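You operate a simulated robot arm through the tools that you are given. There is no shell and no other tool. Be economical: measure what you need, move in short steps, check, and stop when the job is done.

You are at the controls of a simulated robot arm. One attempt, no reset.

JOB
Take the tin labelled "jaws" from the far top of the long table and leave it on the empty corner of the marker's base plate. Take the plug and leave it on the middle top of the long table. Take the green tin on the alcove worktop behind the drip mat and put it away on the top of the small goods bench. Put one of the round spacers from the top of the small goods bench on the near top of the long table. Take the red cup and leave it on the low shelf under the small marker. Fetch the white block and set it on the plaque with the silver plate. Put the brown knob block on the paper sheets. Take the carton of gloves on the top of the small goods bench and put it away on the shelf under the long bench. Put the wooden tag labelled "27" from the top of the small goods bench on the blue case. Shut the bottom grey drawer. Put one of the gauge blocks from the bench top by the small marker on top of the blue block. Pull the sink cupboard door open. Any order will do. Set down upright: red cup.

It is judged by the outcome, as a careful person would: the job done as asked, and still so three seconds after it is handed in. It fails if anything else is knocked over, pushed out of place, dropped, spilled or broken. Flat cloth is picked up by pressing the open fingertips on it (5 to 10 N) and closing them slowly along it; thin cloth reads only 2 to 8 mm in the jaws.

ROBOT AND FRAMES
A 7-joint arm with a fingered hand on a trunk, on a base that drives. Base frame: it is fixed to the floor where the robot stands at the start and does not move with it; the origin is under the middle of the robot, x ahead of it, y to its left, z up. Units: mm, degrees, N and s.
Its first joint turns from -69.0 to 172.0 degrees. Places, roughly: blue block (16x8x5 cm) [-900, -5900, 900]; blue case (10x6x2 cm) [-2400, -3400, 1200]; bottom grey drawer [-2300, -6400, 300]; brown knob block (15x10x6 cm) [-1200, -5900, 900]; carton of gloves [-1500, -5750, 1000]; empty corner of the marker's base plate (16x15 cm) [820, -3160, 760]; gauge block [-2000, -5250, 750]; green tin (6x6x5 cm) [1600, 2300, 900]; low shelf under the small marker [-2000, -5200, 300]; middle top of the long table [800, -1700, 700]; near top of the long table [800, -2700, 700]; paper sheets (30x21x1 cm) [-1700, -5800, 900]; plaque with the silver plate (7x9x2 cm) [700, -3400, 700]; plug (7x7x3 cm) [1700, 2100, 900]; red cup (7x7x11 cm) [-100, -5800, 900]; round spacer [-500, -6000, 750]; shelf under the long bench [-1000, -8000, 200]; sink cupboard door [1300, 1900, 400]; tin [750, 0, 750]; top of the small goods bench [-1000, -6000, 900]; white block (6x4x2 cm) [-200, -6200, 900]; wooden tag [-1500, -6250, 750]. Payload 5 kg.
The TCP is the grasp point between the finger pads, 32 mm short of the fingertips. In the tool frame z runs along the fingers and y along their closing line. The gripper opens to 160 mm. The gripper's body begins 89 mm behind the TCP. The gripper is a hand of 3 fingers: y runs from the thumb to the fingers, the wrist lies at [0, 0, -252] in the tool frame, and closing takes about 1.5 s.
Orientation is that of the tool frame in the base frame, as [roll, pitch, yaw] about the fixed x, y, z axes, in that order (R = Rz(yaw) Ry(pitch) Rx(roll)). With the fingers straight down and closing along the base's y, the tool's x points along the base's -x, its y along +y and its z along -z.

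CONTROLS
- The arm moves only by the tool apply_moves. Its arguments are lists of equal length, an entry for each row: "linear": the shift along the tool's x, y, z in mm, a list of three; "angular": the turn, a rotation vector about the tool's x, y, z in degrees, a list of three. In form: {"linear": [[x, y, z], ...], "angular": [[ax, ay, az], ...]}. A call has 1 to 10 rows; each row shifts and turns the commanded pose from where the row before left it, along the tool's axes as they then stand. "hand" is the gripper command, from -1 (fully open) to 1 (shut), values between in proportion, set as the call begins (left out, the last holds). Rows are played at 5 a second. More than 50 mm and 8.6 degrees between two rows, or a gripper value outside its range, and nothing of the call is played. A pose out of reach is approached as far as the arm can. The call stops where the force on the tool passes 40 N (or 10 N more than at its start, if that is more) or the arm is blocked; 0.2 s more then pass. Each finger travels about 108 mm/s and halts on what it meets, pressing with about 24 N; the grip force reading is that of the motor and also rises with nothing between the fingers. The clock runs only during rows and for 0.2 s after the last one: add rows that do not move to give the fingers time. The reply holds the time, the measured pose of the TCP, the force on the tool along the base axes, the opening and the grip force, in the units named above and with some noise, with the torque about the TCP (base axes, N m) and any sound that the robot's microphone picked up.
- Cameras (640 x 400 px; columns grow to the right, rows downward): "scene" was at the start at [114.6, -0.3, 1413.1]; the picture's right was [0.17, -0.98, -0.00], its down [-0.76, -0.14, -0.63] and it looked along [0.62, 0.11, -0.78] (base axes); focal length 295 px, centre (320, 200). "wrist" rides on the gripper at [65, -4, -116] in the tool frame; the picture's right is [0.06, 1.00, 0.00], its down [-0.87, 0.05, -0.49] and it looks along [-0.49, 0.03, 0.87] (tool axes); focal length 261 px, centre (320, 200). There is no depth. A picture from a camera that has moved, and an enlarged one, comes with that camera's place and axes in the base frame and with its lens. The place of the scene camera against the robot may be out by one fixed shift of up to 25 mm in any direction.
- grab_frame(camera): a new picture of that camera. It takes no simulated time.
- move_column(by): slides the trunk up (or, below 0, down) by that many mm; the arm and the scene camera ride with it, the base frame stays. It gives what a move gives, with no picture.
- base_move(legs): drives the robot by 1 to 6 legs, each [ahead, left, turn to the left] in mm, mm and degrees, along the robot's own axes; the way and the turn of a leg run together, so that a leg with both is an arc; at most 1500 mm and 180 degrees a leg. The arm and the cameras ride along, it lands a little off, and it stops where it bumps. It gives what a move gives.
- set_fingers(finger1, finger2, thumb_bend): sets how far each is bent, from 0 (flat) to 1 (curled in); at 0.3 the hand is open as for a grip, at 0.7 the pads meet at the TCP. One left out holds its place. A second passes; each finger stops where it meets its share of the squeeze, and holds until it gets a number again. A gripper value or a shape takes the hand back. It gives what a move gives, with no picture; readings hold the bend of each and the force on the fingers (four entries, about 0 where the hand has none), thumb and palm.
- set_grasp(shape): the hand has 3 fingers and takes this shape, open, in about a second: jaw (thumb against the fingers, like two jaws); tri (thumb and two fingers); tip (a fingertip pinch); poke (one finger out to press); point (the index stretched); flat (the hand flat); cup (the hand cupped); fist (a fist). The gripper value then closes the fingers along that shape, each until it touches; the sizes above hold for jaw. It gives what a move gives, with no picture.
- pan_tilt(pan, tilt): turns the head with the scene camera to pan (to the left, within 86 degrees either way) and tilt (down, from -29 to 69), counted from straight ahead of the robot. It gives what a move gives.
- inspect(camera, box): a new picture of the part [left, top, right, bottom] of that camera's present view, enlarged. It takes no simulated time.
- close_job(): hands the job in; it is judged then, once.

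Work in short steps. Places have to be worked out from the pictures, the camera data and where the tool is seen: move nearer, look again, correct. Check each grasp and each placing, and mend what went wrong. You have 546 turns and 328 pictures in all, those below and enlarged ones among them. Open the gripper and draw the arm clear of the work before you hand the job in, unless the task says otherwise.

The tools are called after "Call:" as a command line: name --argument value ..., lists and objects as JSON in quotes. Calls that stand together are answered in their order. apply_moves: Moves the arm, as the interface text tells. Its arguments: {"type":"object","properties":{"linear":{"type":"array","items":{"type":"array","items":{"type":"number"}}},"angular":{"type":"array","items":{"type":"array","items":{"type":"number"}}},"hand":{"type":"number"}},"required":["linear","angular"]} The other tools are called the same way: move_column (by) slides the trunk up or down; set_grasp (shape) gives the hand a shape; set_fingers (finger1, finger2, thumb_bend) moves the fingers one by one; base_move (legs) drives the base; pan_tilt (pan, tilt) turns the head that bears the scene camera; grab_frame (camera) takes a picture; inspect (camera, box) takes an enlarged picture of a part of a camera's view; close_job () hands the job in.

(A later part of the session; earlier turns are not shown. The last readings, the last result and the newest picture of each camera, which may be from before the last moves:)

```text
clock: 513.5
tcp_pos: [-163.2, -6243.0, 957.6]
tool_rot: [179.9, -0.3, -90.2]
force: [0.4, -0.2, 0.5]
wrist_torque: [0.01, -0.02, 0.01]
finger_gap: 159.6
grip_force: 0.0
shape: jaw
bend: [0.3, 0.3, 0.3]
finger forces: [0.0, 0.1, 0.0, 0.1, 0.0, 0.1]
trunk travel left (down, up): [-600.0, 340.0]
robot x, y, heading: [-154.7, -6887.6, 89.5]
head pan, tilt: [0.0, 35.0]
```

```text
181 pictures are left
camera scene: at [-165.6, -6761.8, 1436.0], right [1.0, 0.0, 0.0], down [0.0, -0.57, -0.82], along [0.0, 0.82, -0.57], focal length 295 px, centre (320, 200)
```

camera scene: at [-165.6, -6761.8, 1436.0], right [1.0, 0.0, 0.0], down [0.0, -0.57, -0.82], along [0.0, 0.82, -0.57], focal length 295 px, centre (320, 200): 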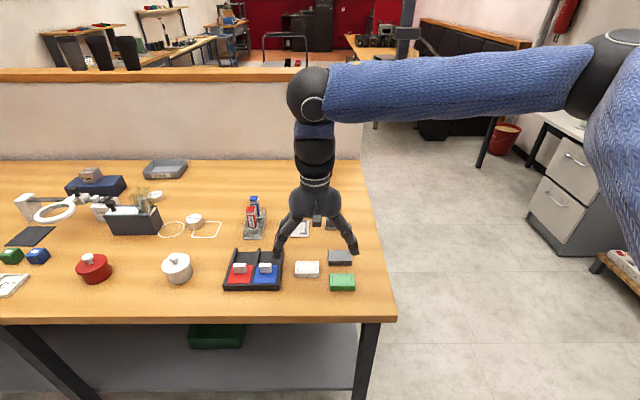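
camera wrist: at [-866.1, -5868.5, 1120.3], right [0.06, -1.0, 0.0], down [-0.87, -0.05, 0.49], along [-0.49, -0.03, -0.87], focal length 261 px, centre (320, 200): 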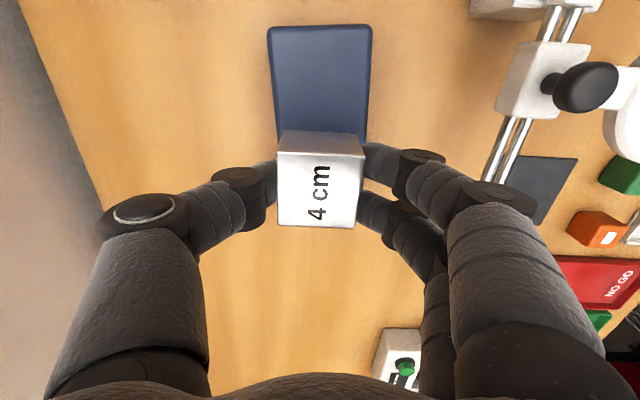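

The arm hides the cup. I raise the hand, tilt it 60° (pointing forward), and step closer to see the cup.

Call:
apply_moves --linear '[[0, 0, -45], [0, 0, -45], [0, 0, 0], [0, 0, 0], [0, 0, 0], [0, 0, 0], [0, 0, 0], [0, 0, 0], [0, 0, 0], [0, 0, 0]]' --angular '[[0, 0, 0], [0, 0, 0], [0, -8.5, 0], [0, -8.5, 0], [0, -8.5, 0], [0, -8.5, 0], [0, -8.5, 0], [0, -8.5, 0], [0, -8.5, 0], [0, 0, 0]]'

Call:
base_move --legs '[[190, 0, 0]]'

Call:
grab_frame --camera "scene"

Call:
grab_frame --camera "wrist"

```text
clock: 515.7
tcp_pos: [-160.9, -6241.3, 1046.8]
tool_rot: [179.5, 59.3, -90.7]
force: [1.2, -0.5, -0.2]
wrist_torque: [0.01, -0.01, 0.01]
finger_gap: 159.9
grip_force: 0.1
shape: jaw
bend: [0.3, 0.3, 0.3]
finger forces: [0.0, 0.0, 0.0, 0.0, 0.1, 0.0]
trunk travel left (down, up): [-600.0, 340.0]
robot x, y, heading: [-148.9, -6889.5, 89.7]
head pan, tilt: [0.0, 35.0]
```

```text
clock: 517.2
tcp_pos: [-161.5, -6050.9, 1047.5]
tool_rot: [179.8, 59.4, -90.5]
force: [0.2, 0.2, -1.0]
wrist_torque: [0.01, -0.03, 0.04]
finger_gap: 159.9
grip_force: 0.1
shape: jaw
bend: [0.3, 0.3, 0.3]
finger forces: [0.0, 0.1, 0.0, 0.1, 0.0, 0.0]
trunk travel left (down, up): [-600.0, 340.0]
robot x, y, heading: [-154.5, -6697.9, 90.0]
head pan, tilt: [0.0, 35.0]
```

```text
180 pictures are left
camera scene: at [-164.7, -6569.3, 1435.9], right [1.0, -0.01, 0.0], down [0.0, -0.57, -0.82], along [0.0, 0.82, -0.57], focal length 295 px, centre (320, 200)
```

scene: 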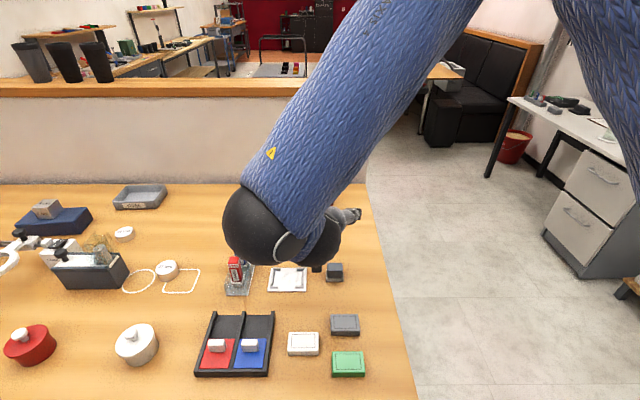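

```text
179 pictures are left
camera wrist: at [-157.9, -6182.6, 1050.8], right [-1.0, -0.03, -0.05], down [-0.05, 0.02, 1.0], along [-0.03, 1.0, -0.02], focal length 261 px, centre (320, 200)
```

wrist: 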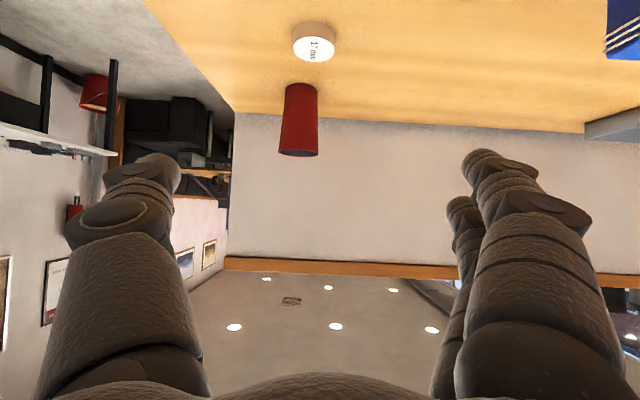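

The cup is at ≈(−132, −5764), z 860–970. I approach it from the front with the tilted open hand, checking midway.

Call:
apply_moves --linear '[[-6.2, -7.5, 39.9], [-6.2, -7.5, 39.9], [-6.2, -7.5, 39.9], [-6.2, -7.5, 39.9], [0, 0, 0]]' --angular '[[0, 0, 0], [0, 0, 0], [0, 0, 0], [0, 0, 0], [0, 0, 0]]'

Call:
grab_frame --camera "wrist"

```text
clock: 518.4
tcp_pos: [-133.6, -5901.9, 987.8]
tool_rot: [179.9, 59.4, -90.5]
force: [-0.1, 0.0, -0.1]
wrist_torque: [-0.03, -0.01, -0.02]
finger_gap: 159.9
grip_force: 0.0
shape: jaw
bend: [0.3, 0.3, 0.3]
finger forces: [0.0, 0.1, 0.1, 0.0, 0.1, 0.0]
trunk travel left (down, up): [-600.0, 340.0]
robot x, y, heading: [-154.0, -6693.7, 89.8]
head pan, tilt: [0.0, 35.0]
```

```text
178 pictures are left
camera wrist: at [-129.9, -6034.2, 991.7], right [-1.0, -0.03, -0.05], down [-0.05, 0.02, 1.0], along [-0.03, 1.0, -0.02], focal length 261 px, centre (320, 200)
```

wrist: 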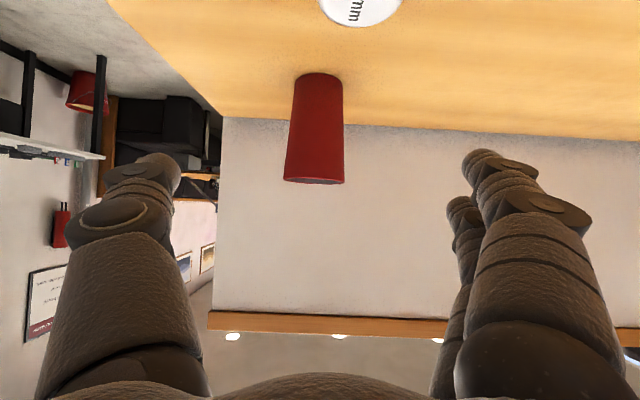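

Aligned. I complete the approach to the cup and close gently.

Call:
apply_moves --linear '[[-3.5, 0, 36.8], [-3.5, 0, 36.8], [-3.5, 0, 36.8], [-3.5, 0, 36.8], [0, 0, 0]]' --angular '[[0, 0, 0], [0, 0, 0], [0, 0, 0], [0, 0, 0], [0, 0, 0]]'

Call:
grab_frame --camera "wrist"

Call:
grab_frame --camera "scene"

```text
clock: 519.6
tcp_pos: [-128.8, -5769.0, 925.5]
tool_rot: [179.8, 59.3, -90.4]
force: [-0.3, 0.8, 0.3]
wrist_torque: [-0.02, -0.01, 0.0]
finger_gap: 159.8
grip_force: 0.1
shape: jaw
bend: [0.3, 0.3, 0.3]
finger forces: [0.0, 0.0, 0.1, 0.0, 0.1, 0.1]
trunk travel left (down, up): [-600.0, 340.0]
robot x, y, heading: [-152.1, -6698.1, 89.5]
head pan, tilt: [0.0, 35.0]
```

```text
177 pictures are left
camera wrist: at [-125.9, -5901.3, 928.0], right [-1.0, -0.03, -0.05], down [-0.05, 0.02, 1.0], along [-0.03, 1.0, -0.02], focal length 261 px, centre (320, 200)
```

wrist: 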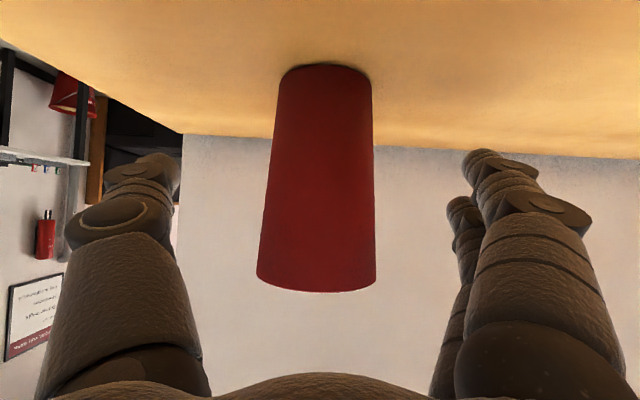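

```text
176 pictures are left
camera scene: at [-164.9, -6571.5, 1436.2], right [1.0, -0.01, 0.0], down [0.0, -0.57, -0.82], along [0.0, 0.82, -0.57], focal length 295 px, centre (320, 200)
```

scene: 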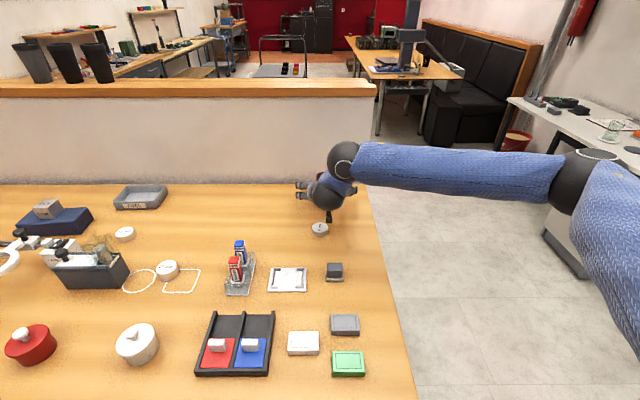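

The cup is centred in the hand. I close on it.

Call:
apply_moves --linear '[[0, 0, 0], [0, 0, 0], [0, 0, 0], [0, 0, 0], [0, 0, 0], [0, 0, 0], [0, 0, 0]]' --angular '[[0, 0, 0], [0, 0, 0], [0, 0, 0], [0, 0, 0], [0, 0, 0], [0, 0, 0], [0, 0, 0]]' --hand 1

Call:
grab_frame --camera "wrist"

```text
clock: 521.2
tcp_pos: [-129.2, -5768.8, 923.3]
tool_rot: [179.8, 59.4, -90.4]
force: [0.7, -0.2, -0.5]
wrist_torque: [0.01, 0.01, 0.01]
finger_gap: 51.5
grip_force: 9.6
shape: jaw
bend: [0.73, 0.73, 0.7]
finger forces: [4.6, 4.2, 0.0, 0.0, 9.0, 0.1]
trunk travel left (down, up): [-600.0, 340.0]
robot x, y, heading: [-152.3, -6697.5, 89.8]
head pan, tilt: [0.0, 35.0]
```

```text
175 pictures are left
camera wrist: at [-125.8, -5901.1, 927.4], right [-1.0, -0.03, -0.05], down [-0.05, 0.02, 1.0], along [-0.03, 1.0, -0.02], focal length 261 px, centre (320, 200)
```

wrist: 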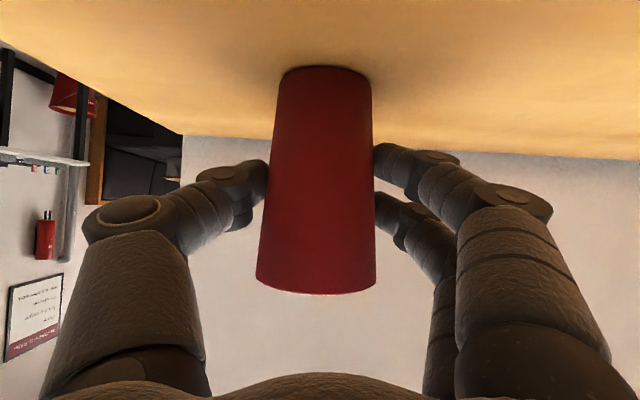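

Gripped (9–10 N). I lift it straight up and check.

Call:
apply_moves --linear '[[-8.6, 0, -5.1], [-25.8, 0, -15.3], [-25.8, 0, -15.3], [-34.4, 0, -20.4], [0, 0, 0]]' --angular '[[0, 0, 0], [0, 0, 0], [0, 0, 0], [0, 0, 0], [0, 0, 0]]'

Call:
grab_frame --camera "wrist"

```text
clock: 522.4
tcp_pos: [-132.4, -5766.6, 1034.6]
tool_rot: [179.7, 59.3, -90.6]
force: [0.0, 0.2, -0.6]
wrist_torque: [-0.02, 0.04, 0.0]
finger_gap: 51.3
grip_force: 10.0
shape: jaw
bend: [0.73, 0.73, 0.7]
finger forces: [4.5, 3.9, 0.1, 0.1, 9.1, 0.0]
trunk travel left (down, up): [-600.0, 340.0]
robot x, y, heading: [-154.9, -6695.7, 89.7]
head pan, tilt: [0.0, 35.0]
```

```text
174 pictures are left
camera wrist: at [-127.0, -5898.4, 1038.2], right [-1.0, -0.03, -0.05], down [-0.05, 0.02, 1.0], along [-0.03, 1.0, -0.02], focal length 261 px, centre (320, 200)
```

wrist: 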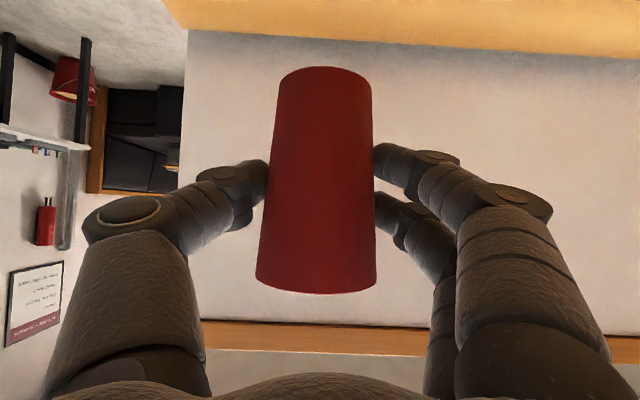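

The cup is held upright. I draw it back, raise the trunk for clearance and drive round to the north side.

Call:
apply_moves --linear '[[20.4, 0, -34.4], [20.4, 0, -34.4], [20.4, 0, -34.4], [20.4, 0, -34.4], [20.4, 0, -34.4], [20.4, 0, -34.4], [20.4, 0, -34.4], [0, 0, 0]]' --angular '[[0, 0, 0], [0, 0, 0], [0, 0, 0], [0, 0, 0], [0, 0, 0], [0, 0, 0], [0, 0, 0], [0, 0, 0]]'

Call:
move_column --by 150

Call:
base_move --legs '[[-150, 0, 0], [0, -900, 0], [1250, 0, 0], [1180, 0, 0], [0, 1050, 0], [0, 1000, 0]]'

Call:
pan_tilt --pan 60 --tilt 25

Call:
grab_frame --camera "scene"

```text
clock: 524.2
tcp_pos: [-130.3, -6046.8, 1031.8]
tool_rot: [179.7, 59.3, -90.7]
force: [1.4, 0.3, -1.8]
wrist_torque: [-0.05, -0.02, 0.03]
finger_gap: 50.7
grip_force: 10.0
shape: jaw
bend: [0.73, 0.73, 0.7]
finger forces: [4.4, 3.7, 0.1, 0.0, 8.5, 0.0]
trunk travel left (down, up): [-600.0, 340.0]
robot x, y, heading: [-156.7, -6696.4, 89.8]
head pan, tilt: [0.0, 35.0]
```

```text
clock: 526.0
tcp_pos: [-130.9, -6045.9, 1182.9]
tool_rot: [179.8, 59.3, -90.4]
force: [-0.1, -0.5, -1.6]
wrist_torque: [-0.04, 0.01, 0.0]
finger_gap: 50.7
grip_force: 9.3
shape: jaw
bend: [0.73, 0.73, 0.7]
finger forces: [4.4, 3.7, 0.1, 0.1, 8.4, 0.0]
trunk travel left (down, up): [-750.0, 190.0]
robot x, y, heading: [-160.7, -6694.7, 89.9]
head pan, tilt: [0.0, 35.0]
```

```text
clock: 553.2
tcp_pos: [-1332.6, -3735.2, 1183.5]
tool_rot: [179.8, 59.4, -90.4]
force: [-0.3, 0.0, -0.9]
wrist_torque: [-0.01, -0.03, -0.01]
finger_gap: 50.6
grip_force: 9.6
shape: jaw
bend: [0.73, 0.73, 0.7]
finger forces: [4.4, 3.7, 0.1, 0.0, 8.4, 0.1]
trunk travel left (down, up): [-750.0, 190.0]
robot x, y, heading: [-1353.3, -4382.7, 89.6]
head pan, tilt: [0.0, 35.0]
```

```text
clock: 554.5
tcp_pos: [-1331.1, -3735.4, 1182.5]
tool_rot: [179.8, 59.2, -90.4]
force: [0.3, -0.6, -1.3]
wrist_torque: [-0.04, 0.03, 0.01]
finger_gap: 50.7
grip_force: 9.7
shape: jaw
bend: [0.73, 0.73, 0.7]
finger forces: [4.4, 3.7, 0.1, 0.1, 8.5, 0.0]
trunk travel left (down, up): [-750.0, 190.0]
robot x, y, heading: [-1355.5, -4383.9, 90.1]
head pan, tilt: [60.0, 25.0]
```

```text
173 pictures are left
camera scene: at [-1444.4, -4301.2, 1601.9], right [0.5, 0.86, 0.0], down [0.36, -0.21, -0.91], along [-0.78, 0.46, -0.42], focal length 295 px, centre (320, 200)
```

scene: 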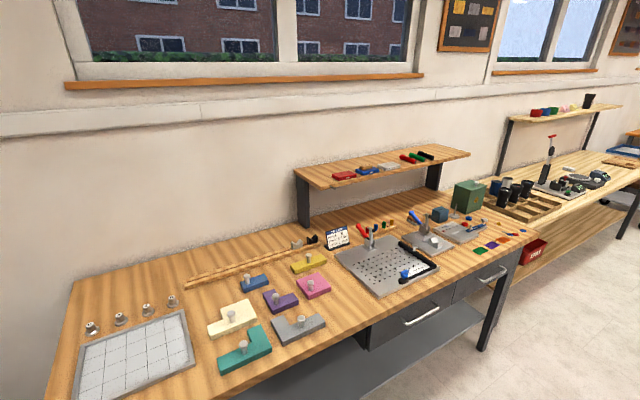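

Next I turn left to face the small marker's table (heading −120°) and look at its low shelf.

Call:
base_move --legs '[[0, 0, 90], [0, 0, 55]]'

Call:
pan_tilt --pan 0 --tilt 45

Call:
grab_frame --camera "scene"

```text
clock: 561.3
tcp_pos: [-1716.6, -4924.2, 1182.8]
tool_rot: [179.8, 59.3, 57.7]
force: [0.3, 0.2, -1.7]
wrist_torque: [0.02, -0.01, 0.02]
finger_gap: 50.4
grip_force: 10.0
shape: jaw
bend: [0.73, 0.73, 0.7]
finger forces: [4.5, 3.6, 0.0, 0.0, 8.4, 0.0]
trunk travel left (down, up): [-750.0, 190.0]
robot x, y, heading: [-1352.4, -4382.4, -122.5]
head pan, tilt: [60.0, 25.0]
```

```text
clock: 562.6
tcp_pos: [-1717.8, -4922.1, 1181.8]
tool_rot: [179.9, 59.3, 57.6]
force: [1.0, 0.8, -1.2]
wrist_torque: [0.01, -0.04, 0.0]
finger_gap: 50.6
grip_force: 9.6
shape: jaw
bend: [0.73, 0.73, 0.7]
finger forces: [4.5, 3.7, 0.0, 0.0, 8.3, 0.0]
trunk travel left (down, up): [-750.0, 190.0]
robot x, y, heading: [-1354.4, -4381.6, -122.5]
head pan, tilt: [0.0, 45.0]
```

```text
172 pictures are left
camera scene: at [-1435.6, -4509.6, 1571.3], right [-0.85, 0.53, 0.0], down [0.38, 0.6, -0.71], along [-0.38, -0.6, -0.71], focal length 295 px, centre (320, 200)
```

scene: 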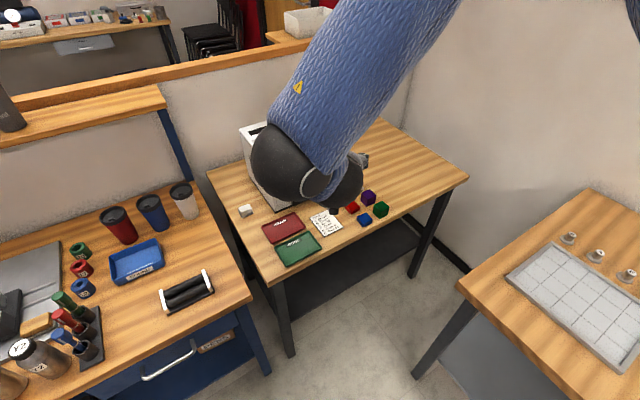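

I check where the elbow is, since bench 1 lies on my right.

Call:
pan_tilt --pan -45 --tilt 35

Call:
grab_frame --camera "scene"

```text
clock: 563.7
tcp_pos: [-1717.2, -4923.6, 1182.6]
tool_rot: [179.9, 59.3, 57.6]
force: [1.0, 0.2, -2.4]
wrist_torque: [-0.01, 0.01, -0.02]
finger_gap: 50.6
grip_force: 10.1
shape: jaw
bend: [0.73, 0.73, 0.7]
finger forces: [4.5, 3.8, 0.0, 0.1, 8.4, 0.1]
trunk travel left (down, up): [-750.0, 190.0]
robot x, y, heading: [-1349.8, -4387.0, -122.1]
head pan, tilt: [-45.0, 35.0]
```

```text
171 pictures are left
camera scene: at [-1478.2, -4460.4, 1586.1], right [-0.22, 0.97, 0.0], down [0.56, 0.13, -0.82], along [-0.8, -0.18, -0.57], focal length 295 px, centre (320, 200)
```

scene: 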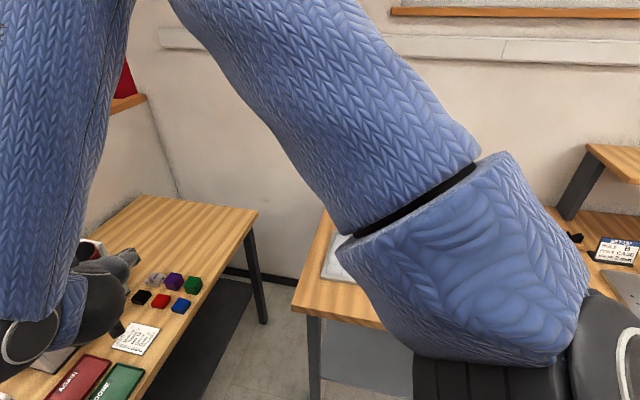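

The elbow is up high, so the forearm will slope outward—good. I back off 150 mm, lower the trunk, and look at the shelf opening.

Call:
base_move --legs '[[-160, 0, 0]]'

Call:
move_column --by -400

Call:
move_column --by -330

Call:
pan_tilt --pan 0 --tilt 30

Call:
grab_frame --camera "scene"

Call:
grab_frame --camera "wrist"

```text
clock: 565.2
tcp_pos: [-1628.3, -4785.3, 1183.6]
tool_rot: [179.8, 59.5, 57.8]
force: [0.4, 0.7, -1.0]
wrist_torque: [0.07, -0.02, -0.01]
finger_gap: 50.5
grip_force: 10.0
shape: jaw
bend: [0.73, 0.73, 0.7]
finger forces: [4.5, 3.7, 0.0, 0.0, 8.4, 0.0]
trunk travel left (down, up): [-750.0, 190.0]
robot x, y, heading: [-1265.2, -4245.9, -122.0]
head pan, tilt: [-45.0, 35.0]
```

```text
clock: 569.0
tcp_pos: [-1628.8, -4786.1, 783.1]
tool_rot: [179.8, 59.3, 57.8]
force: [0.6, -0.3, -1.9]
wrist_torque: [0.05, 0.01, -0.01]
finger_gap: 50.5
grip_force: 9.5
shape: jaw
bend: [0.73, 0.73, 0.7]
finger forces: [4.5, 3.7, 0.1, 0.1, 8.4, 0.0]
trunk travel left (down, up): [-350.0, 590.0]
robot x, y, heading: [-1267.7, -4246.3, -122.0]
head pan, tilt: [-45.0, 35.0]
```

```text
clock: 572.2
tcp_pos: [-1628.9, -4785.7, 453.2]
tool_rot: [179.9, 59.3, 57.8]
force: [-0.2, 1.0, -2.1]
wrist_torque: [0.03, -0.04, -0.01]
finger_gap: 50.5
grip_force: 9.8
shape: jaw
bend: [0.73, 0.73, 0.7]
finger forces: [4.5, 3.9, 0.1, 0.0, 8.5, 0.1]
trunk travel left (down, up): [-20.0, 920.0]
robot x, y, heading: [-1264.8, -4248.3, -122.1]
head pan, tilt: [-45.0, 35.0]
```

```text
clock: 573.4
tcp_pos: [-1628.6, -4786.4, 452.9]
tool_rot: [179.8, 59.3, 57.8]
force: [1.1, 0.8, -0.9]
wrist_torque: [0.02, -0.02, 0.02]
finger_gap: 50.8
grip_force: 9.4
shape: jaw
bend: [0.73, 0.73, 0.7]
finger forces: [4.5, 3.7, 0.0, 0.0, 8.4, 0.0]
trunk travel left (down, up): [-20.0, 920.0]
robot x, y, heading: [-1268.2, -4248.6, -121.8]
head pan, tilt: [0.0, 30.0]
```

```text
170 pictures are left
camera scene: at [-1353.2, -4378.9, 863.9], right [-0.85, 0.53, 0.0], down [0.27, 0.42, -0.87], along [-0.46, -0.73, -0.5], focal length 295 px, centre (320, 200)
```

scene: 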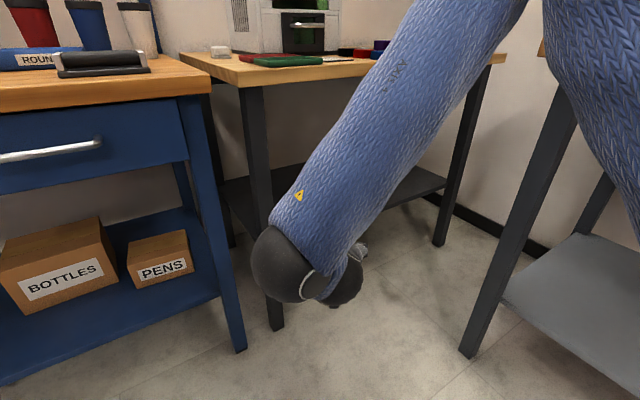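

```text
169 pictures are left
camera wrist: at [-1561.1, -4670.7, 456.3], right [0.86, -0.5, -0.05], down [0.03, -0.05, 1.0], along [-0.5, -0.86, -0.02], focal length 261 px, centre (320, 200)
```

wrist: 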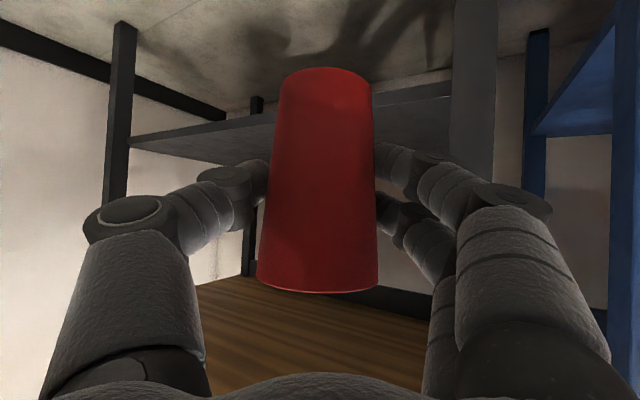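

The low shelf is visible between the legs (z≈270). I shift right 80 mm for leg clearance, lower the cup to just above shelf height and advance toward the opening.

Call:
base_move --legs '[[0, -80, 0], [160, 0, 0]]'

Call:
apply_moves --linear '[[25.8, 0, 15.3], [25.8, 0, 15.3], [17.2, 0, 10.2], [0, 0, 0]]' --angular '[[0, 0, 0], [0, 0, 0], [0, 0, 0], [0, 0, 0]]'

Call:
grab_frame --camera "wrist"

Call:
grab_frame --camera "scene"

```text
clock: 575.4
tcp_pos: [-1782.9, -4876.9, 453.6]
tool_rot: [179.9, 59.3, 57.8]
force: [0.3, 0.0, -1.5]
wrist_torque: [0.02, -0.01, -0.02]
finger_gap: 50.5
grip_force: 10.0
shape: jaw
bend: [0.73, 0.73, 0.7]
finger forces: [4.5, 3.7, 0.0, 0.1, 8.6, 0.1]
trunk travel left (down, up): [-20.0, 920.0]
robot x, y, heading: [-1422.3, -4338.0, -122.2]
head pan, tilt: [0.0, 30.0]
```

```text
clock: 576.4
tcp_pos: [-1782.2, -4877.5, 372.3]
tool_rot: [179.8, 59.3, 57.7]
force: [-0.2, -0.3, -1.9]
wrist_torque: [-0.02, -0.04, -0.02]
finger_gap: 50.8
grip_force: 9.4
shape: jaw
bend: [0.73, 0.73, 0.7]
finger forces: [4.5, 3.7, 0.0, 0.0, 8.5, 0.0]
trunk travel left (down, up): [-20.0, 920.0]
robot x, y, heading: [-1420.1, -4336.6, -122.0]
head pan, tilt: [0.0, 30.0]
```

```text
168 pictures are left
camera wrist: at [-1714.0, -4762.4, 376.2], right [0.86, -0.5, -0.05], down [0.03, -0.05, 1.0], along [-0.5, -0.86, -0.02], focal length 261 px, centre (320, 200)
```

wrist: 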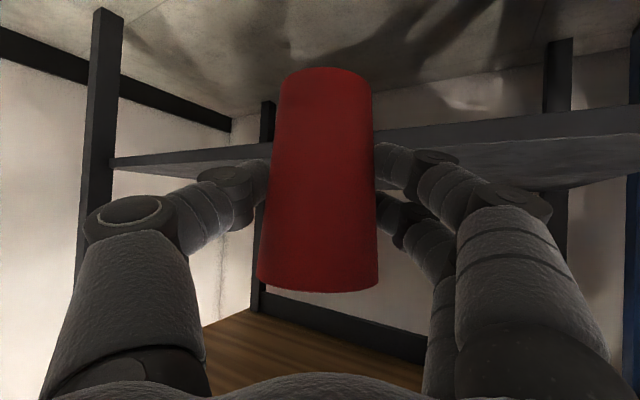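

```text
167 pictures are left
camera scene: at [-1506.3, -4470.1, 863.9], right [-0.85, 0.53, 0.0], down [0.27, 0.42, -0.87], along [-0.46, -0.73, -0.5], focal length 295 px, centre (320, 200)
```

scene: 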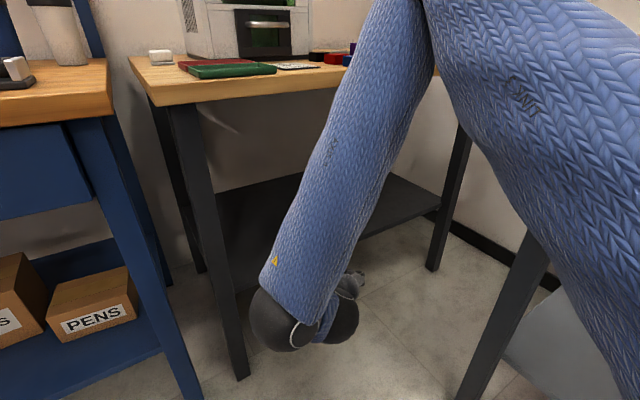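

The shelf top is nearer z≈315, so I raise the cup 45 mm, then advance in over the shelf.

Call:
apply_moves --linear '[[-19.4, 0, -11.5], [-19.4, 0, -11.5], [-20.4, 0, 34.4], [-20.4, 0, 34.4], [0, 0, 0]]' --angular '[[0, 0, 0], [0, 0, 0], [0, 0, 0], [0, 0, 0], [0, 0, 0]]'

Call:
grab_frame --camera "wrist"

```text
clock: 577.8
tcp_pos: [-1740.0, -4993.8, 441.1]
tool_rot: [-178.5, 61.2, 64.0]
force: [0.3, 0.0, -1.7]
wrist_torque: [0.02, 0.0, -0.04]
finger_gap: 50.5
grip_force: 9.8
shape: jaw
bend: [0.73, 0.74, 0.7]
finger forces: [4.8, 4.0, 0.0, 0.0, 9.2, 0.0]
trunk travel left (down, up): [-20.0, 920.0]
robot x, y, heading: [-1383.2, -4350.6, -117.1]
head pan, tilt: [0.0, 30.0]
stopped in row 5: the arm was blocked; the commanded pose is now the measured one
```

```text
166 pictures are left
camera wrist: at [-1681.4, -4873.2, 441.1], right [0.9, -0.43, -0.07], down [0.06, -0.02, 1.0], along [-0.43, -0.9, 0.01], focal length 261 px, centre (320, 200)
```

wrist: 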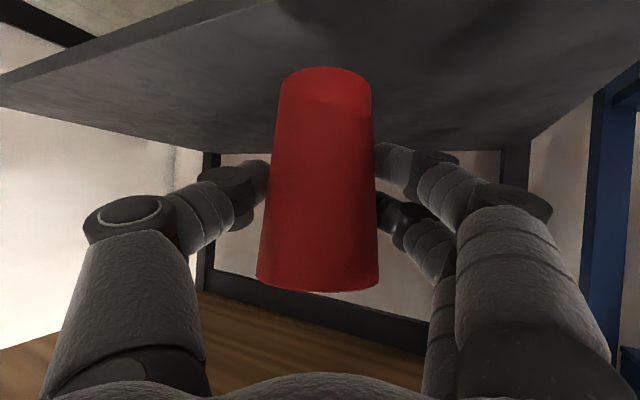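

Something blocked the arm (the base was nudged). I look before moving.

Call:
grab_frame --camera "scene"

Call:
pan_tilt --pan -50 --tilt 35

Call:
grab_frame --camera "scene"

```text
165 pictures are left
camera scene: at [-1445.0, -4471.0, 872.8], right [-0.89, 0.46, 0.01], down [0.21, 0.43, -0.88], along [-0.41, -0.78, -0.48], focal length 295 px, centre (320, 200)
```

scene: 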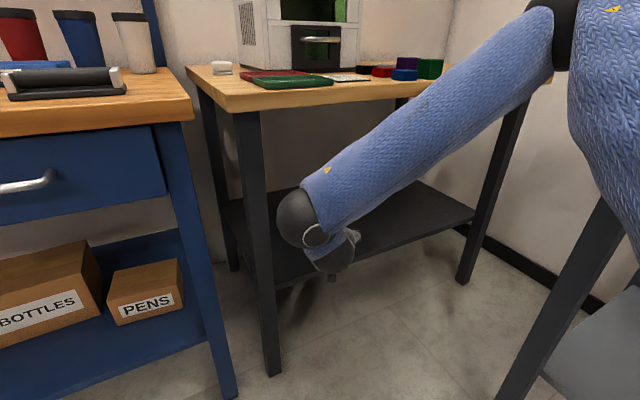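

```text
clock: 579.0
tcp_pos: [-1737.9, -4994.8, 442.5]
tool_rot: [-178.8, 61.3, 63.8]
force: [0.2, 0.3, -1.0]
wrist_torque: [0.02, -0.03, 0.0]
finger_gap: 50.5
grip_force: 10.2
shape: jaw
bend: [0.73, 0.74, 0.7]
finger forces: [4.8, 4.1, 0.0, 0.0, 9.1, 0.0]
trunk travel left (down, up): [-20.0, 920.0]
robot x, y, heading: [-1389.7, -4347.1, -117.3]
head pan, tilt: [-50.0, 35.0]
```

```text
164 pictures are left
camera scene: at [-1488.4, -4409.2, 864.8], right [-0.22, 0.98, -0.02], down [0.54, 0.11, -0.83], along [-0.81, -0.19, -0.55], focal length 295 px, centre (320, 200)
```

scene: 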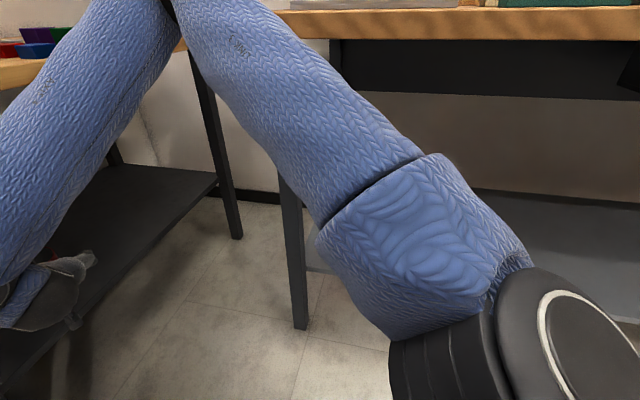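

The elbow is against the corner of bench 1. I back the base away, raise the trunk so the elbow stays above the bench tops, and then reach down with the arm instead.

Call:
base_move --legs '[[-200, 0, 0]]'

Call:
move_column --by 300

Call:
grab_frame --camera "scene"

Call:
grab_frame --camera "wrist"

```text
clock: 580.6
tcp_pos: [-1654.7, -4815.7, 414.9]
tool_rot: [179.9, 59.4, 62.2]
force: [-0.2, -0.5, -1.5]
wrist_torque: [0.03, -0.05, 0.02]
finger_gap: 50.3
grip_force: 10.0
shape: jaw
bend: [0.73, 0.74, 0.7]
finger forces: [5.0, 3.9, 0.0, 0.0, 9.2, 0.0]
trunk travel left (down, up): [-20.0, 920.0]
robot x, y, heading: [-1294.1, -4170.6, -117.9]
head pan, tilt: [-50.0, 35.0]
```

```text
clock: 583.6
tcp_pos: [-1654.6, -4815.5, 715.7]
tool_rot: [-180.0, 59.4, 62.2]
force: [0.7, 0.7, -1.6]
wrist_torque: [0.02, 0.02, 0.02]
finger_gap: 50.4
grip_force: 9.5
shape: jaw
bend: [0.73, 0.74, 0.7]
finger forces: [4.9, 3.9, 0.0, 0.0, 9.1, 0.0]
trunk travel left (down, up): [-320.0, 620.0]
robot x, y, heading: [-1295.6, -4167.8, -118.0]
head pan, tilt: [-50.0, 35.0]
```

```text
163 pictures are left
camera scene: at [-1415.2, -4247.4, 1156.0], right [-0.21, 0.98, 0.0], down [0.56, 0.12, -0.82], along [-0.8, -0.18, -0.57], focal length 295 px, centre (320, 200)
```

scene: 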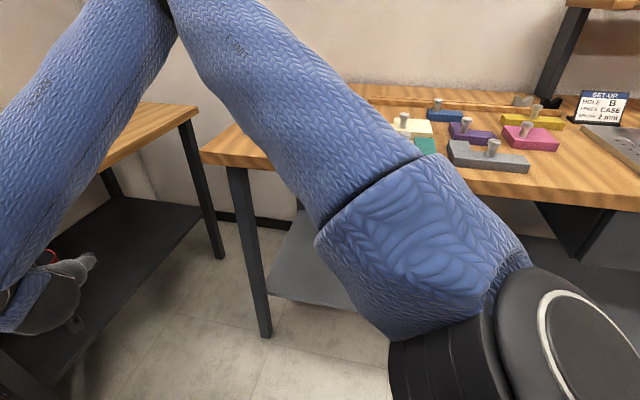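

```text
162 pictures are left
camera wrist: at [-1596.0, -4695.7, 718.7], right [0.9, -0.43, -0.05], down [0.04, -0.04, 1.0], along [-0.44, -0.9, -0.02], focal length 261 px, centre (320, 200)
```

wrist: 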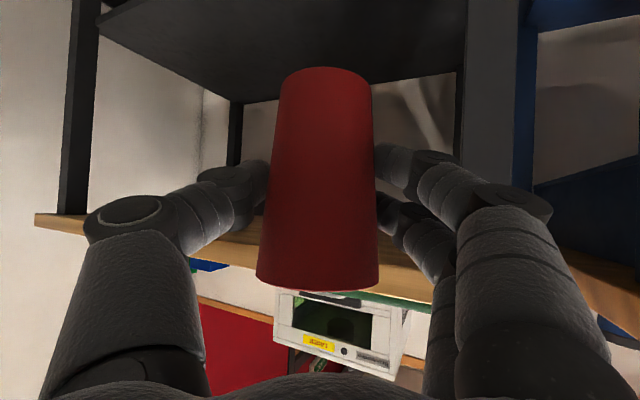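

Everything is intact. I now lower the cup with the arm alone (elbow staying high).

Call:
apply_moves --linear '[[38.7, 0, 22.9], [38.7, 0, 22.9], [38.7, 0, 22.9], [38.7, 0, 22.9], [38.7, 0, 22.9], [38.7, 0, 22.9], [0, 0, 0]]' --angular '[[0, 0, 0], [0, 0, 0], [0, 0, 0], [0, 0, 0], [0, 0, 0], [0, 0, 0], [0, 0, 0]]'

Call:
grab_frame --camera "scene"

Call:
grab_frame --camera "wrist"

```text
clock: 585.2
tcp_pos: [-1651.0, -4816.6, 445.5]
tool_rot: [180.0, 59.6, 62.3]
force: [0.6, 0.5, -1.9]
wrist_torque: [0.03, 0.01, 0.0]
finger_gap: 50.3
grip_force: 10.1
shape: jaw
bend: [0.73, 0.74, 0.7]
finger forces: [4.8, 3.8, 0.1, 0.0, 9.0, 0.0]
trunk travel left (down, up): [-320.0, 620.0]
robot x, y, heading: [-1289.7, -4169.8, -117.4]
head pan, tilt: [-50.0, 35.0]
```

```text
161 pictures are left
camera scene: at [-1415.4, -4247.5, 1156.1], right [-0.22, 0.98, 0.0], down [0.56, 0.12, -0.82], along [-0.8, -0.18, -0.57], focal length 295 px, centre (320, 200)
```

scene: 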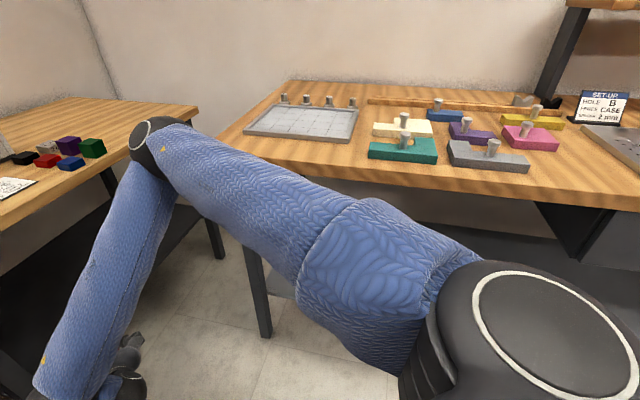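

```text
160 pictures are left
camera wrist: at [-1592.7, -4696.0, 448.5], right [0.9, -0.43, -0.05], down [0.04, -0.04, 1.0], along [-0.44, -0.9, -0.02], focal length 261 px, centre (320, 200)
```

wrist: 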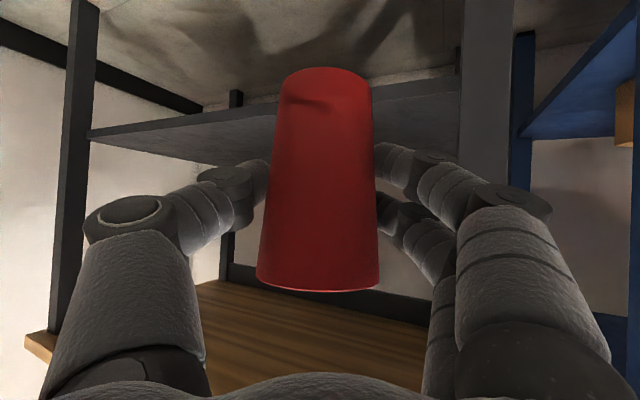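

The elbow is now above the bench tops. I advance with the base, first 150 mm.

Call:
base_move --legs '[[150, 0, 0]]'

Call:
grab_frame --camera "wrist"

Call:
pan_tilt --pan -20 --tilt 45

Call:
grab_frame --camera "scene"

```text
clock: 586.6
tcp_pos: [-1722.1, -4950.9, 444.9]
tool_rot: [179.9, 59.3, 62.3]
force: [0.0, 1.0, -1.5]
wrist_torque: [0.05, 0.0, -0.02]
finger_gap: 50.8
grip_force: 10.0
shape: jaw
bend: [0.73, 0.74, 0.7]
finger forces: [4.9, 3.7, 0.0, 0.1, 9.0, 0.0]
trunk travel left (down, up): [-320.0, 620.0]
robot x, y, heading: [-1365.8, -4304.0, -117.6]
head pan, tilt: [-50.0, 35.0]
```

```text
159 pictures are left
camera wrist: at [-1664.1, -4831.8, 448.7], right [0.9, -0.43, -0.05], down [0.04, -0.04, 1.0], along [-0.44, -0.9, -0.02], focal length 261 px, centre (320, 200)
```

wrist: 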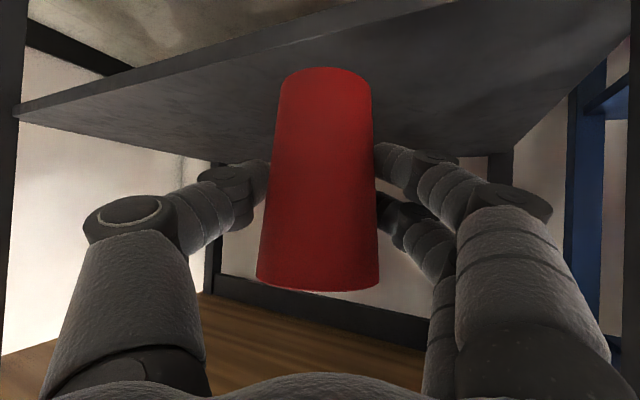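

```text
clock: 587.6
tcp_pos: [-1721.9, -4951.7, 445.1]
tool_rot: [179.9, 59.5, 62.3]
force: [-0.2, 0.7, -1.5]
wrist_torque: [0.02, -0.01, -0.02]
finger_gap: 50.5
grip_force: 9.8
shape: jaw
bend: [0.73, 0.74, 0.7]
finger forces: [4.9, 3.8, 0.0, 0.0, 9.0, 0.0]
trunk travel left (down, up): [-320.0, 620.0]
robot x, y, heading: [-1365.2, -4307.3, -117.5]
head pan, tilt: [-20.0, 45.0]
```

```text
158 pictures are left
camera scene: at [-1460.4, -4419.3, 1141.3], right [-0.67, 0.74, 0.0], down [0.52, 0.48, -0.71], along [-0.52, -0.48, -0.71], focal length 295 px, centre (320, 200)
```

scene: 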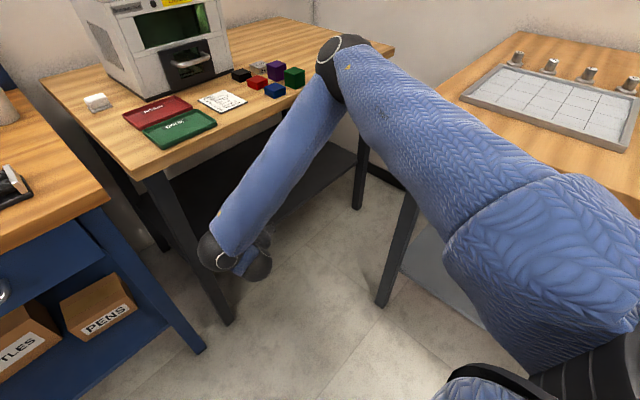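

Clearances: forearm to the table edge is the tight one. I advance 60 mm more and check.

Call:
base_move --legs '[[60, 0, 0]]'

Call:
grab_frame --camera "scene"

Call:
grab_frame --camera "wrist"

```text
clock: 588.5
tcp_pos: [-1750.1, -5004.9, 445.0]
tool_rot: [179.9, 59.4, 62.2]
force: [-0.9, 0.0, -1.8]
wrist_torque: [0.01, -0.02, -0.02]
finger_gap: 50.5
grip_force: 10.4
shape: jaw
bend: [0.73, 0.74, 0.7]
finger forces: [4.8, 3.8, 0.1, 0.1, 9.1, 0.0]
trunk travel left (down, up): [-320.0, 620.0]
robot x, y, heading: [-1396.8, -4359.6, -117.6]
head pan, tilt: [-20.0, 45.0]
```

```text
157 pictures are left
camera scene: at [-1488.2, -4472.6, 1141.2], right [-0.67, 0.74, 0.0], down [0.52, 0.48, -0.71], along [-0.52, -0.48, -0.71], focal length 295 px, centre (320, 200)
```

scene: 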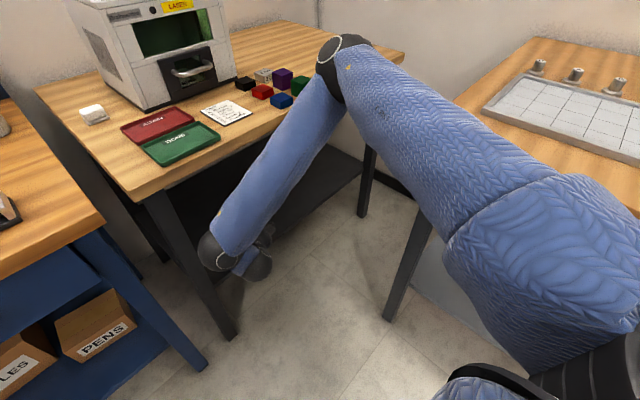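

```text
156 pictures are left
camera wrist: at [-1691.6, -4884.9, 448.5], right [0.9, -0.43, -0.05], down [0.04, -0.04, 1.0], along [-0.44, -0.9, -0.02], focal length 261 px, centre (320, 200)
```

wrist: 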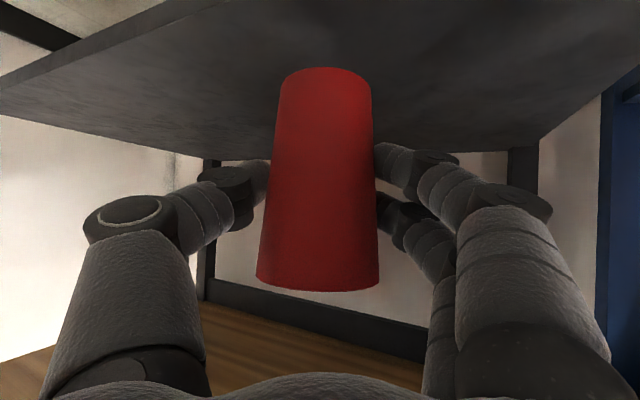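

Clear still. I advance 65 mm more so the cup is well inside the shelf edge (y≈−5000).

Call:
base_move --legs '[[68, 0, 0]]'

Call:
grab_frame --camera "scene"

Call:
apply_moves --linear '[[17.2, 0, 10.2], [12.9, 0, 7.6], [4.3, 0, 2.5], [4.3, 0, 2.5], [0, 0, 0]]' --angular '[[0, 0, 0], [0, 0, 0], [0, 0, 0], [0, 0, 0], [0, 0, 0]]'

```text
clock: 589.5
tcp_pos: [-1780.9, -5066.1, 445.3]
tool_rot: [179.9, 59.4, 62.3]
force: [1.1, 1.1, -1.6]
wrist_torque: [0.02, -0.01, -0.02]
finger_gap: 50.6
grip_force: 10.1
shape: jaw
bend: [0.73, 0.74, 0.7]
finger forces: [4.9, 3.9, 0.1, 0.1, 9.0, 0.0]
trunk travel left (down, up): [-320.0, 620.0]
robot x, y, heading: [-1425.4, -4422.7, -117.5]
head pan, tilt: [-20.0, 45.0]
```

```text
155 pictures are left
camera scene: at [-1520.3, -4534.3, 1141.1], right [-0.68, 0.74, 0.0], down [0.52, 0.48, -0.71], along [-0.52, -0.48, -0.71], focal length 295 px, centre (320, 200)
```

scene: 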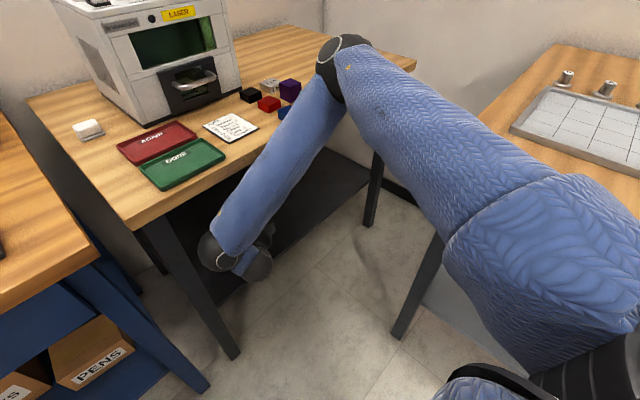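

```text
clock: 590.7
tcp_pos: [-1773.7, -5072.6, 403.5]
tool_rot: [-179.0, 59.5, 63.8]
force: [-0.6, 1.0, -1.7]
wrist_torque: [0.02, 0.03, 0.03]
finger_gap: 50.4
grip_force: 9.7
shape: jaw
bend: [0.73, 0.74, 0.7]
finger forces: [4.8, 3.7, 0.1, 0.1, 8.7, 0.0]
trunk travel left (down, up): [-320.0, 620.0]
robot x, y, heading: [-1428.5, -4418.9, -117.3]
head pan, tilt: [-20.0, 45.0]
```

The tool attitude shifted by 1.5°, suggesting light arm contact. I check the elbow.

Call:
grab_frame --camera "scene"

Call:
inspect --camera "scene" --box '[240, 20, 400, 130]'

```text
154 pictures are left
camera scene: at [-1510.5, -4540.4, 1142.5], right [-0.68, 0.73, 0.01], down [0.51, 0.48, -0.71], along [-0.53, -0.48, -0.7], focal length 295 px, centre (320, 200)
```

scene: 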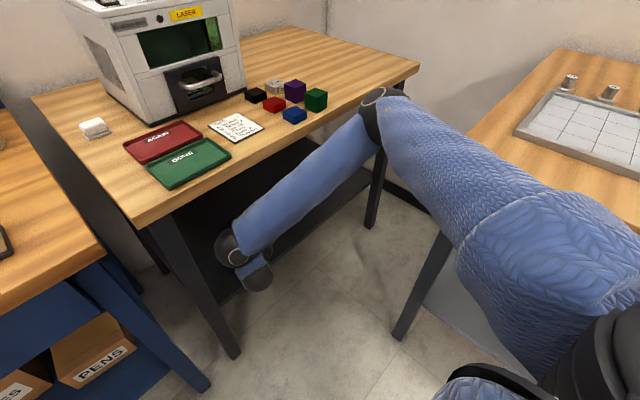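

```text
3.64 times, centred on (320, 75) of scene
camera zoom: at [-1510.5, -4540.4, 1142.5], right [-0.68, 0.73, 0.01], down [0.51, 0.48, -0.71], along [-0.53, -0.48, -0.7], focal length 1074 px, centre (320, 654)
```

zoom: 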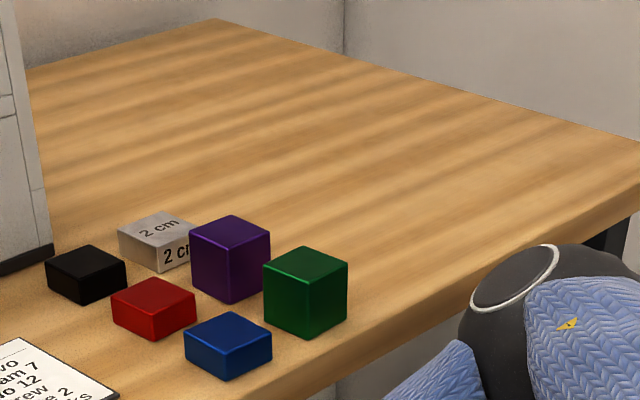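

The elbow now sits just in front of the table edge and touches it. I back the base 15 mm to relieve it, then continue lowering in small steps.

Call:
base_move --legs '[[-18, 0, 0]]'

Call:
apply_moves --linear '[[2.6, 0, 1.5], [2.6, 0, 1.5], [0, 0, 0]]' --angular '[[0, 0, 0], [0, 0, 0], [0, 0, 0]]'

Call:
grab_frame --camera "wrist"

```text
clock: 591.4
tcp_pos: [-1768.6, -5074.6, 402.5]
tool_rot: [-179.9, 59.6, 63.7]
force: [-0.3, 0.3, -0.6]
wrist_torque: [0.0, -0.01, 0.01]
finger_gap: 50.4
grip_force: 9.6
shape: jaw
bend: [0.73, 0.74, 0.7]
finger forces: [4.8, 3.7, 0.0, 0.1, 8.8, 0.0]
trunk travel left (down, up): [-320.0, 620.0]
robot x, y, heading: [-1422.3, -4422.6, -116.8]
head pan, tilt: [-20.0, 45.0]
stopped in leg 1: the robot was blocked; the commanded pose is now the measured one
```

```text
clock: 592.2
tcp_pos: [-1755.0, -5084.4, 399.7]
tool_rot: [-179.0, 59.7, 65.4]
force: [0.4, -0.8, -0.6]
wrist_torque: [-0.01, 0.01, 0.02]
finger_gap: 50.4
grip_force: 10.5
shape: jaw
bend: [0.73, 0.74, 0.7]
finger forces: [4.8, 3.5, 0.1, 0.0, 8.8, 0.0]
trunk travel left (down, up): [-320.0, 620.0]
robot x, y, heading: [-1425.8, -4425.5, -116.1]
head pan, tilt: [-20.0, 45.0]
```

```text
152 pictures are left
camera wrist: at [-1701.1, -4961.6, 401.5], right [0.91, -0.4, -0.06], down [0.05, -0.04, 1.0], along [-0.41, -0.91, -0.01], focal length 261 px, centre (320, 200)
```

wrist: 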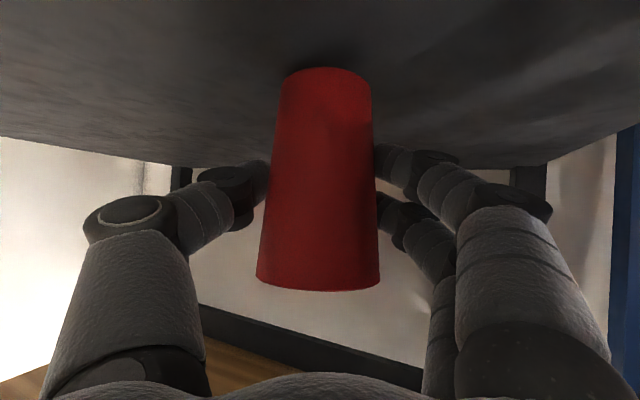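

The upper arm is touching bench 1's corner. I raise the cup again to lift the elbow free, then re-approach with a straighter heading.

Call:
apply_moves --linear '[[-17.2, 0, -10.2], [-17.2, 0, -10.2], [-12.9, 0, -7.6], [0, 0, 0]]' --angular '[[0, 0, 0], [0, 0, 0], [0, 0, 0], [0, 0, 0]]'

Call:
grab_frame --camera "scene"

```text
clock: 593.4
tcp_pos: [-1695.8, -5154.9, 450.6]
tool_rot: [-179.7, 59.5, 70.5]
force: [-0.7, -0.1, -2.0]
wrist_torque: [0.0, -0.02, -0.03]
finger_gap: 50.3
grip_force: 9.2
shape: jaw
bend: [0.73, 0.74, 0.7]
finger forces: [4.8, 3.5, 0.0, 0.0, 8.6, 0.0]
trunk travel left (down, up): [-320.0, 620.0]
robot x, y, heading: [-1434.7, -4467.0, -110.2]
head pan, tilt: [-20.0, 45.0]
stopped in row 4: the arm was blocked; the commanded pose is now the measured one
```

```text
151 pictures are left
camera scene: at [-1512.0, -4591.7, 1140.6], right [-0.76, 0.65, 0.01], down [0.45, 0.54, -0.71], along [-0.46, -0.54, -0.71], focal length 295 px, centre (320, 200)
```

scene: 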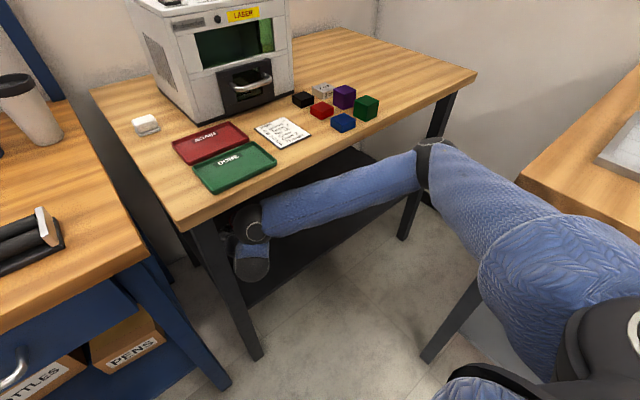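

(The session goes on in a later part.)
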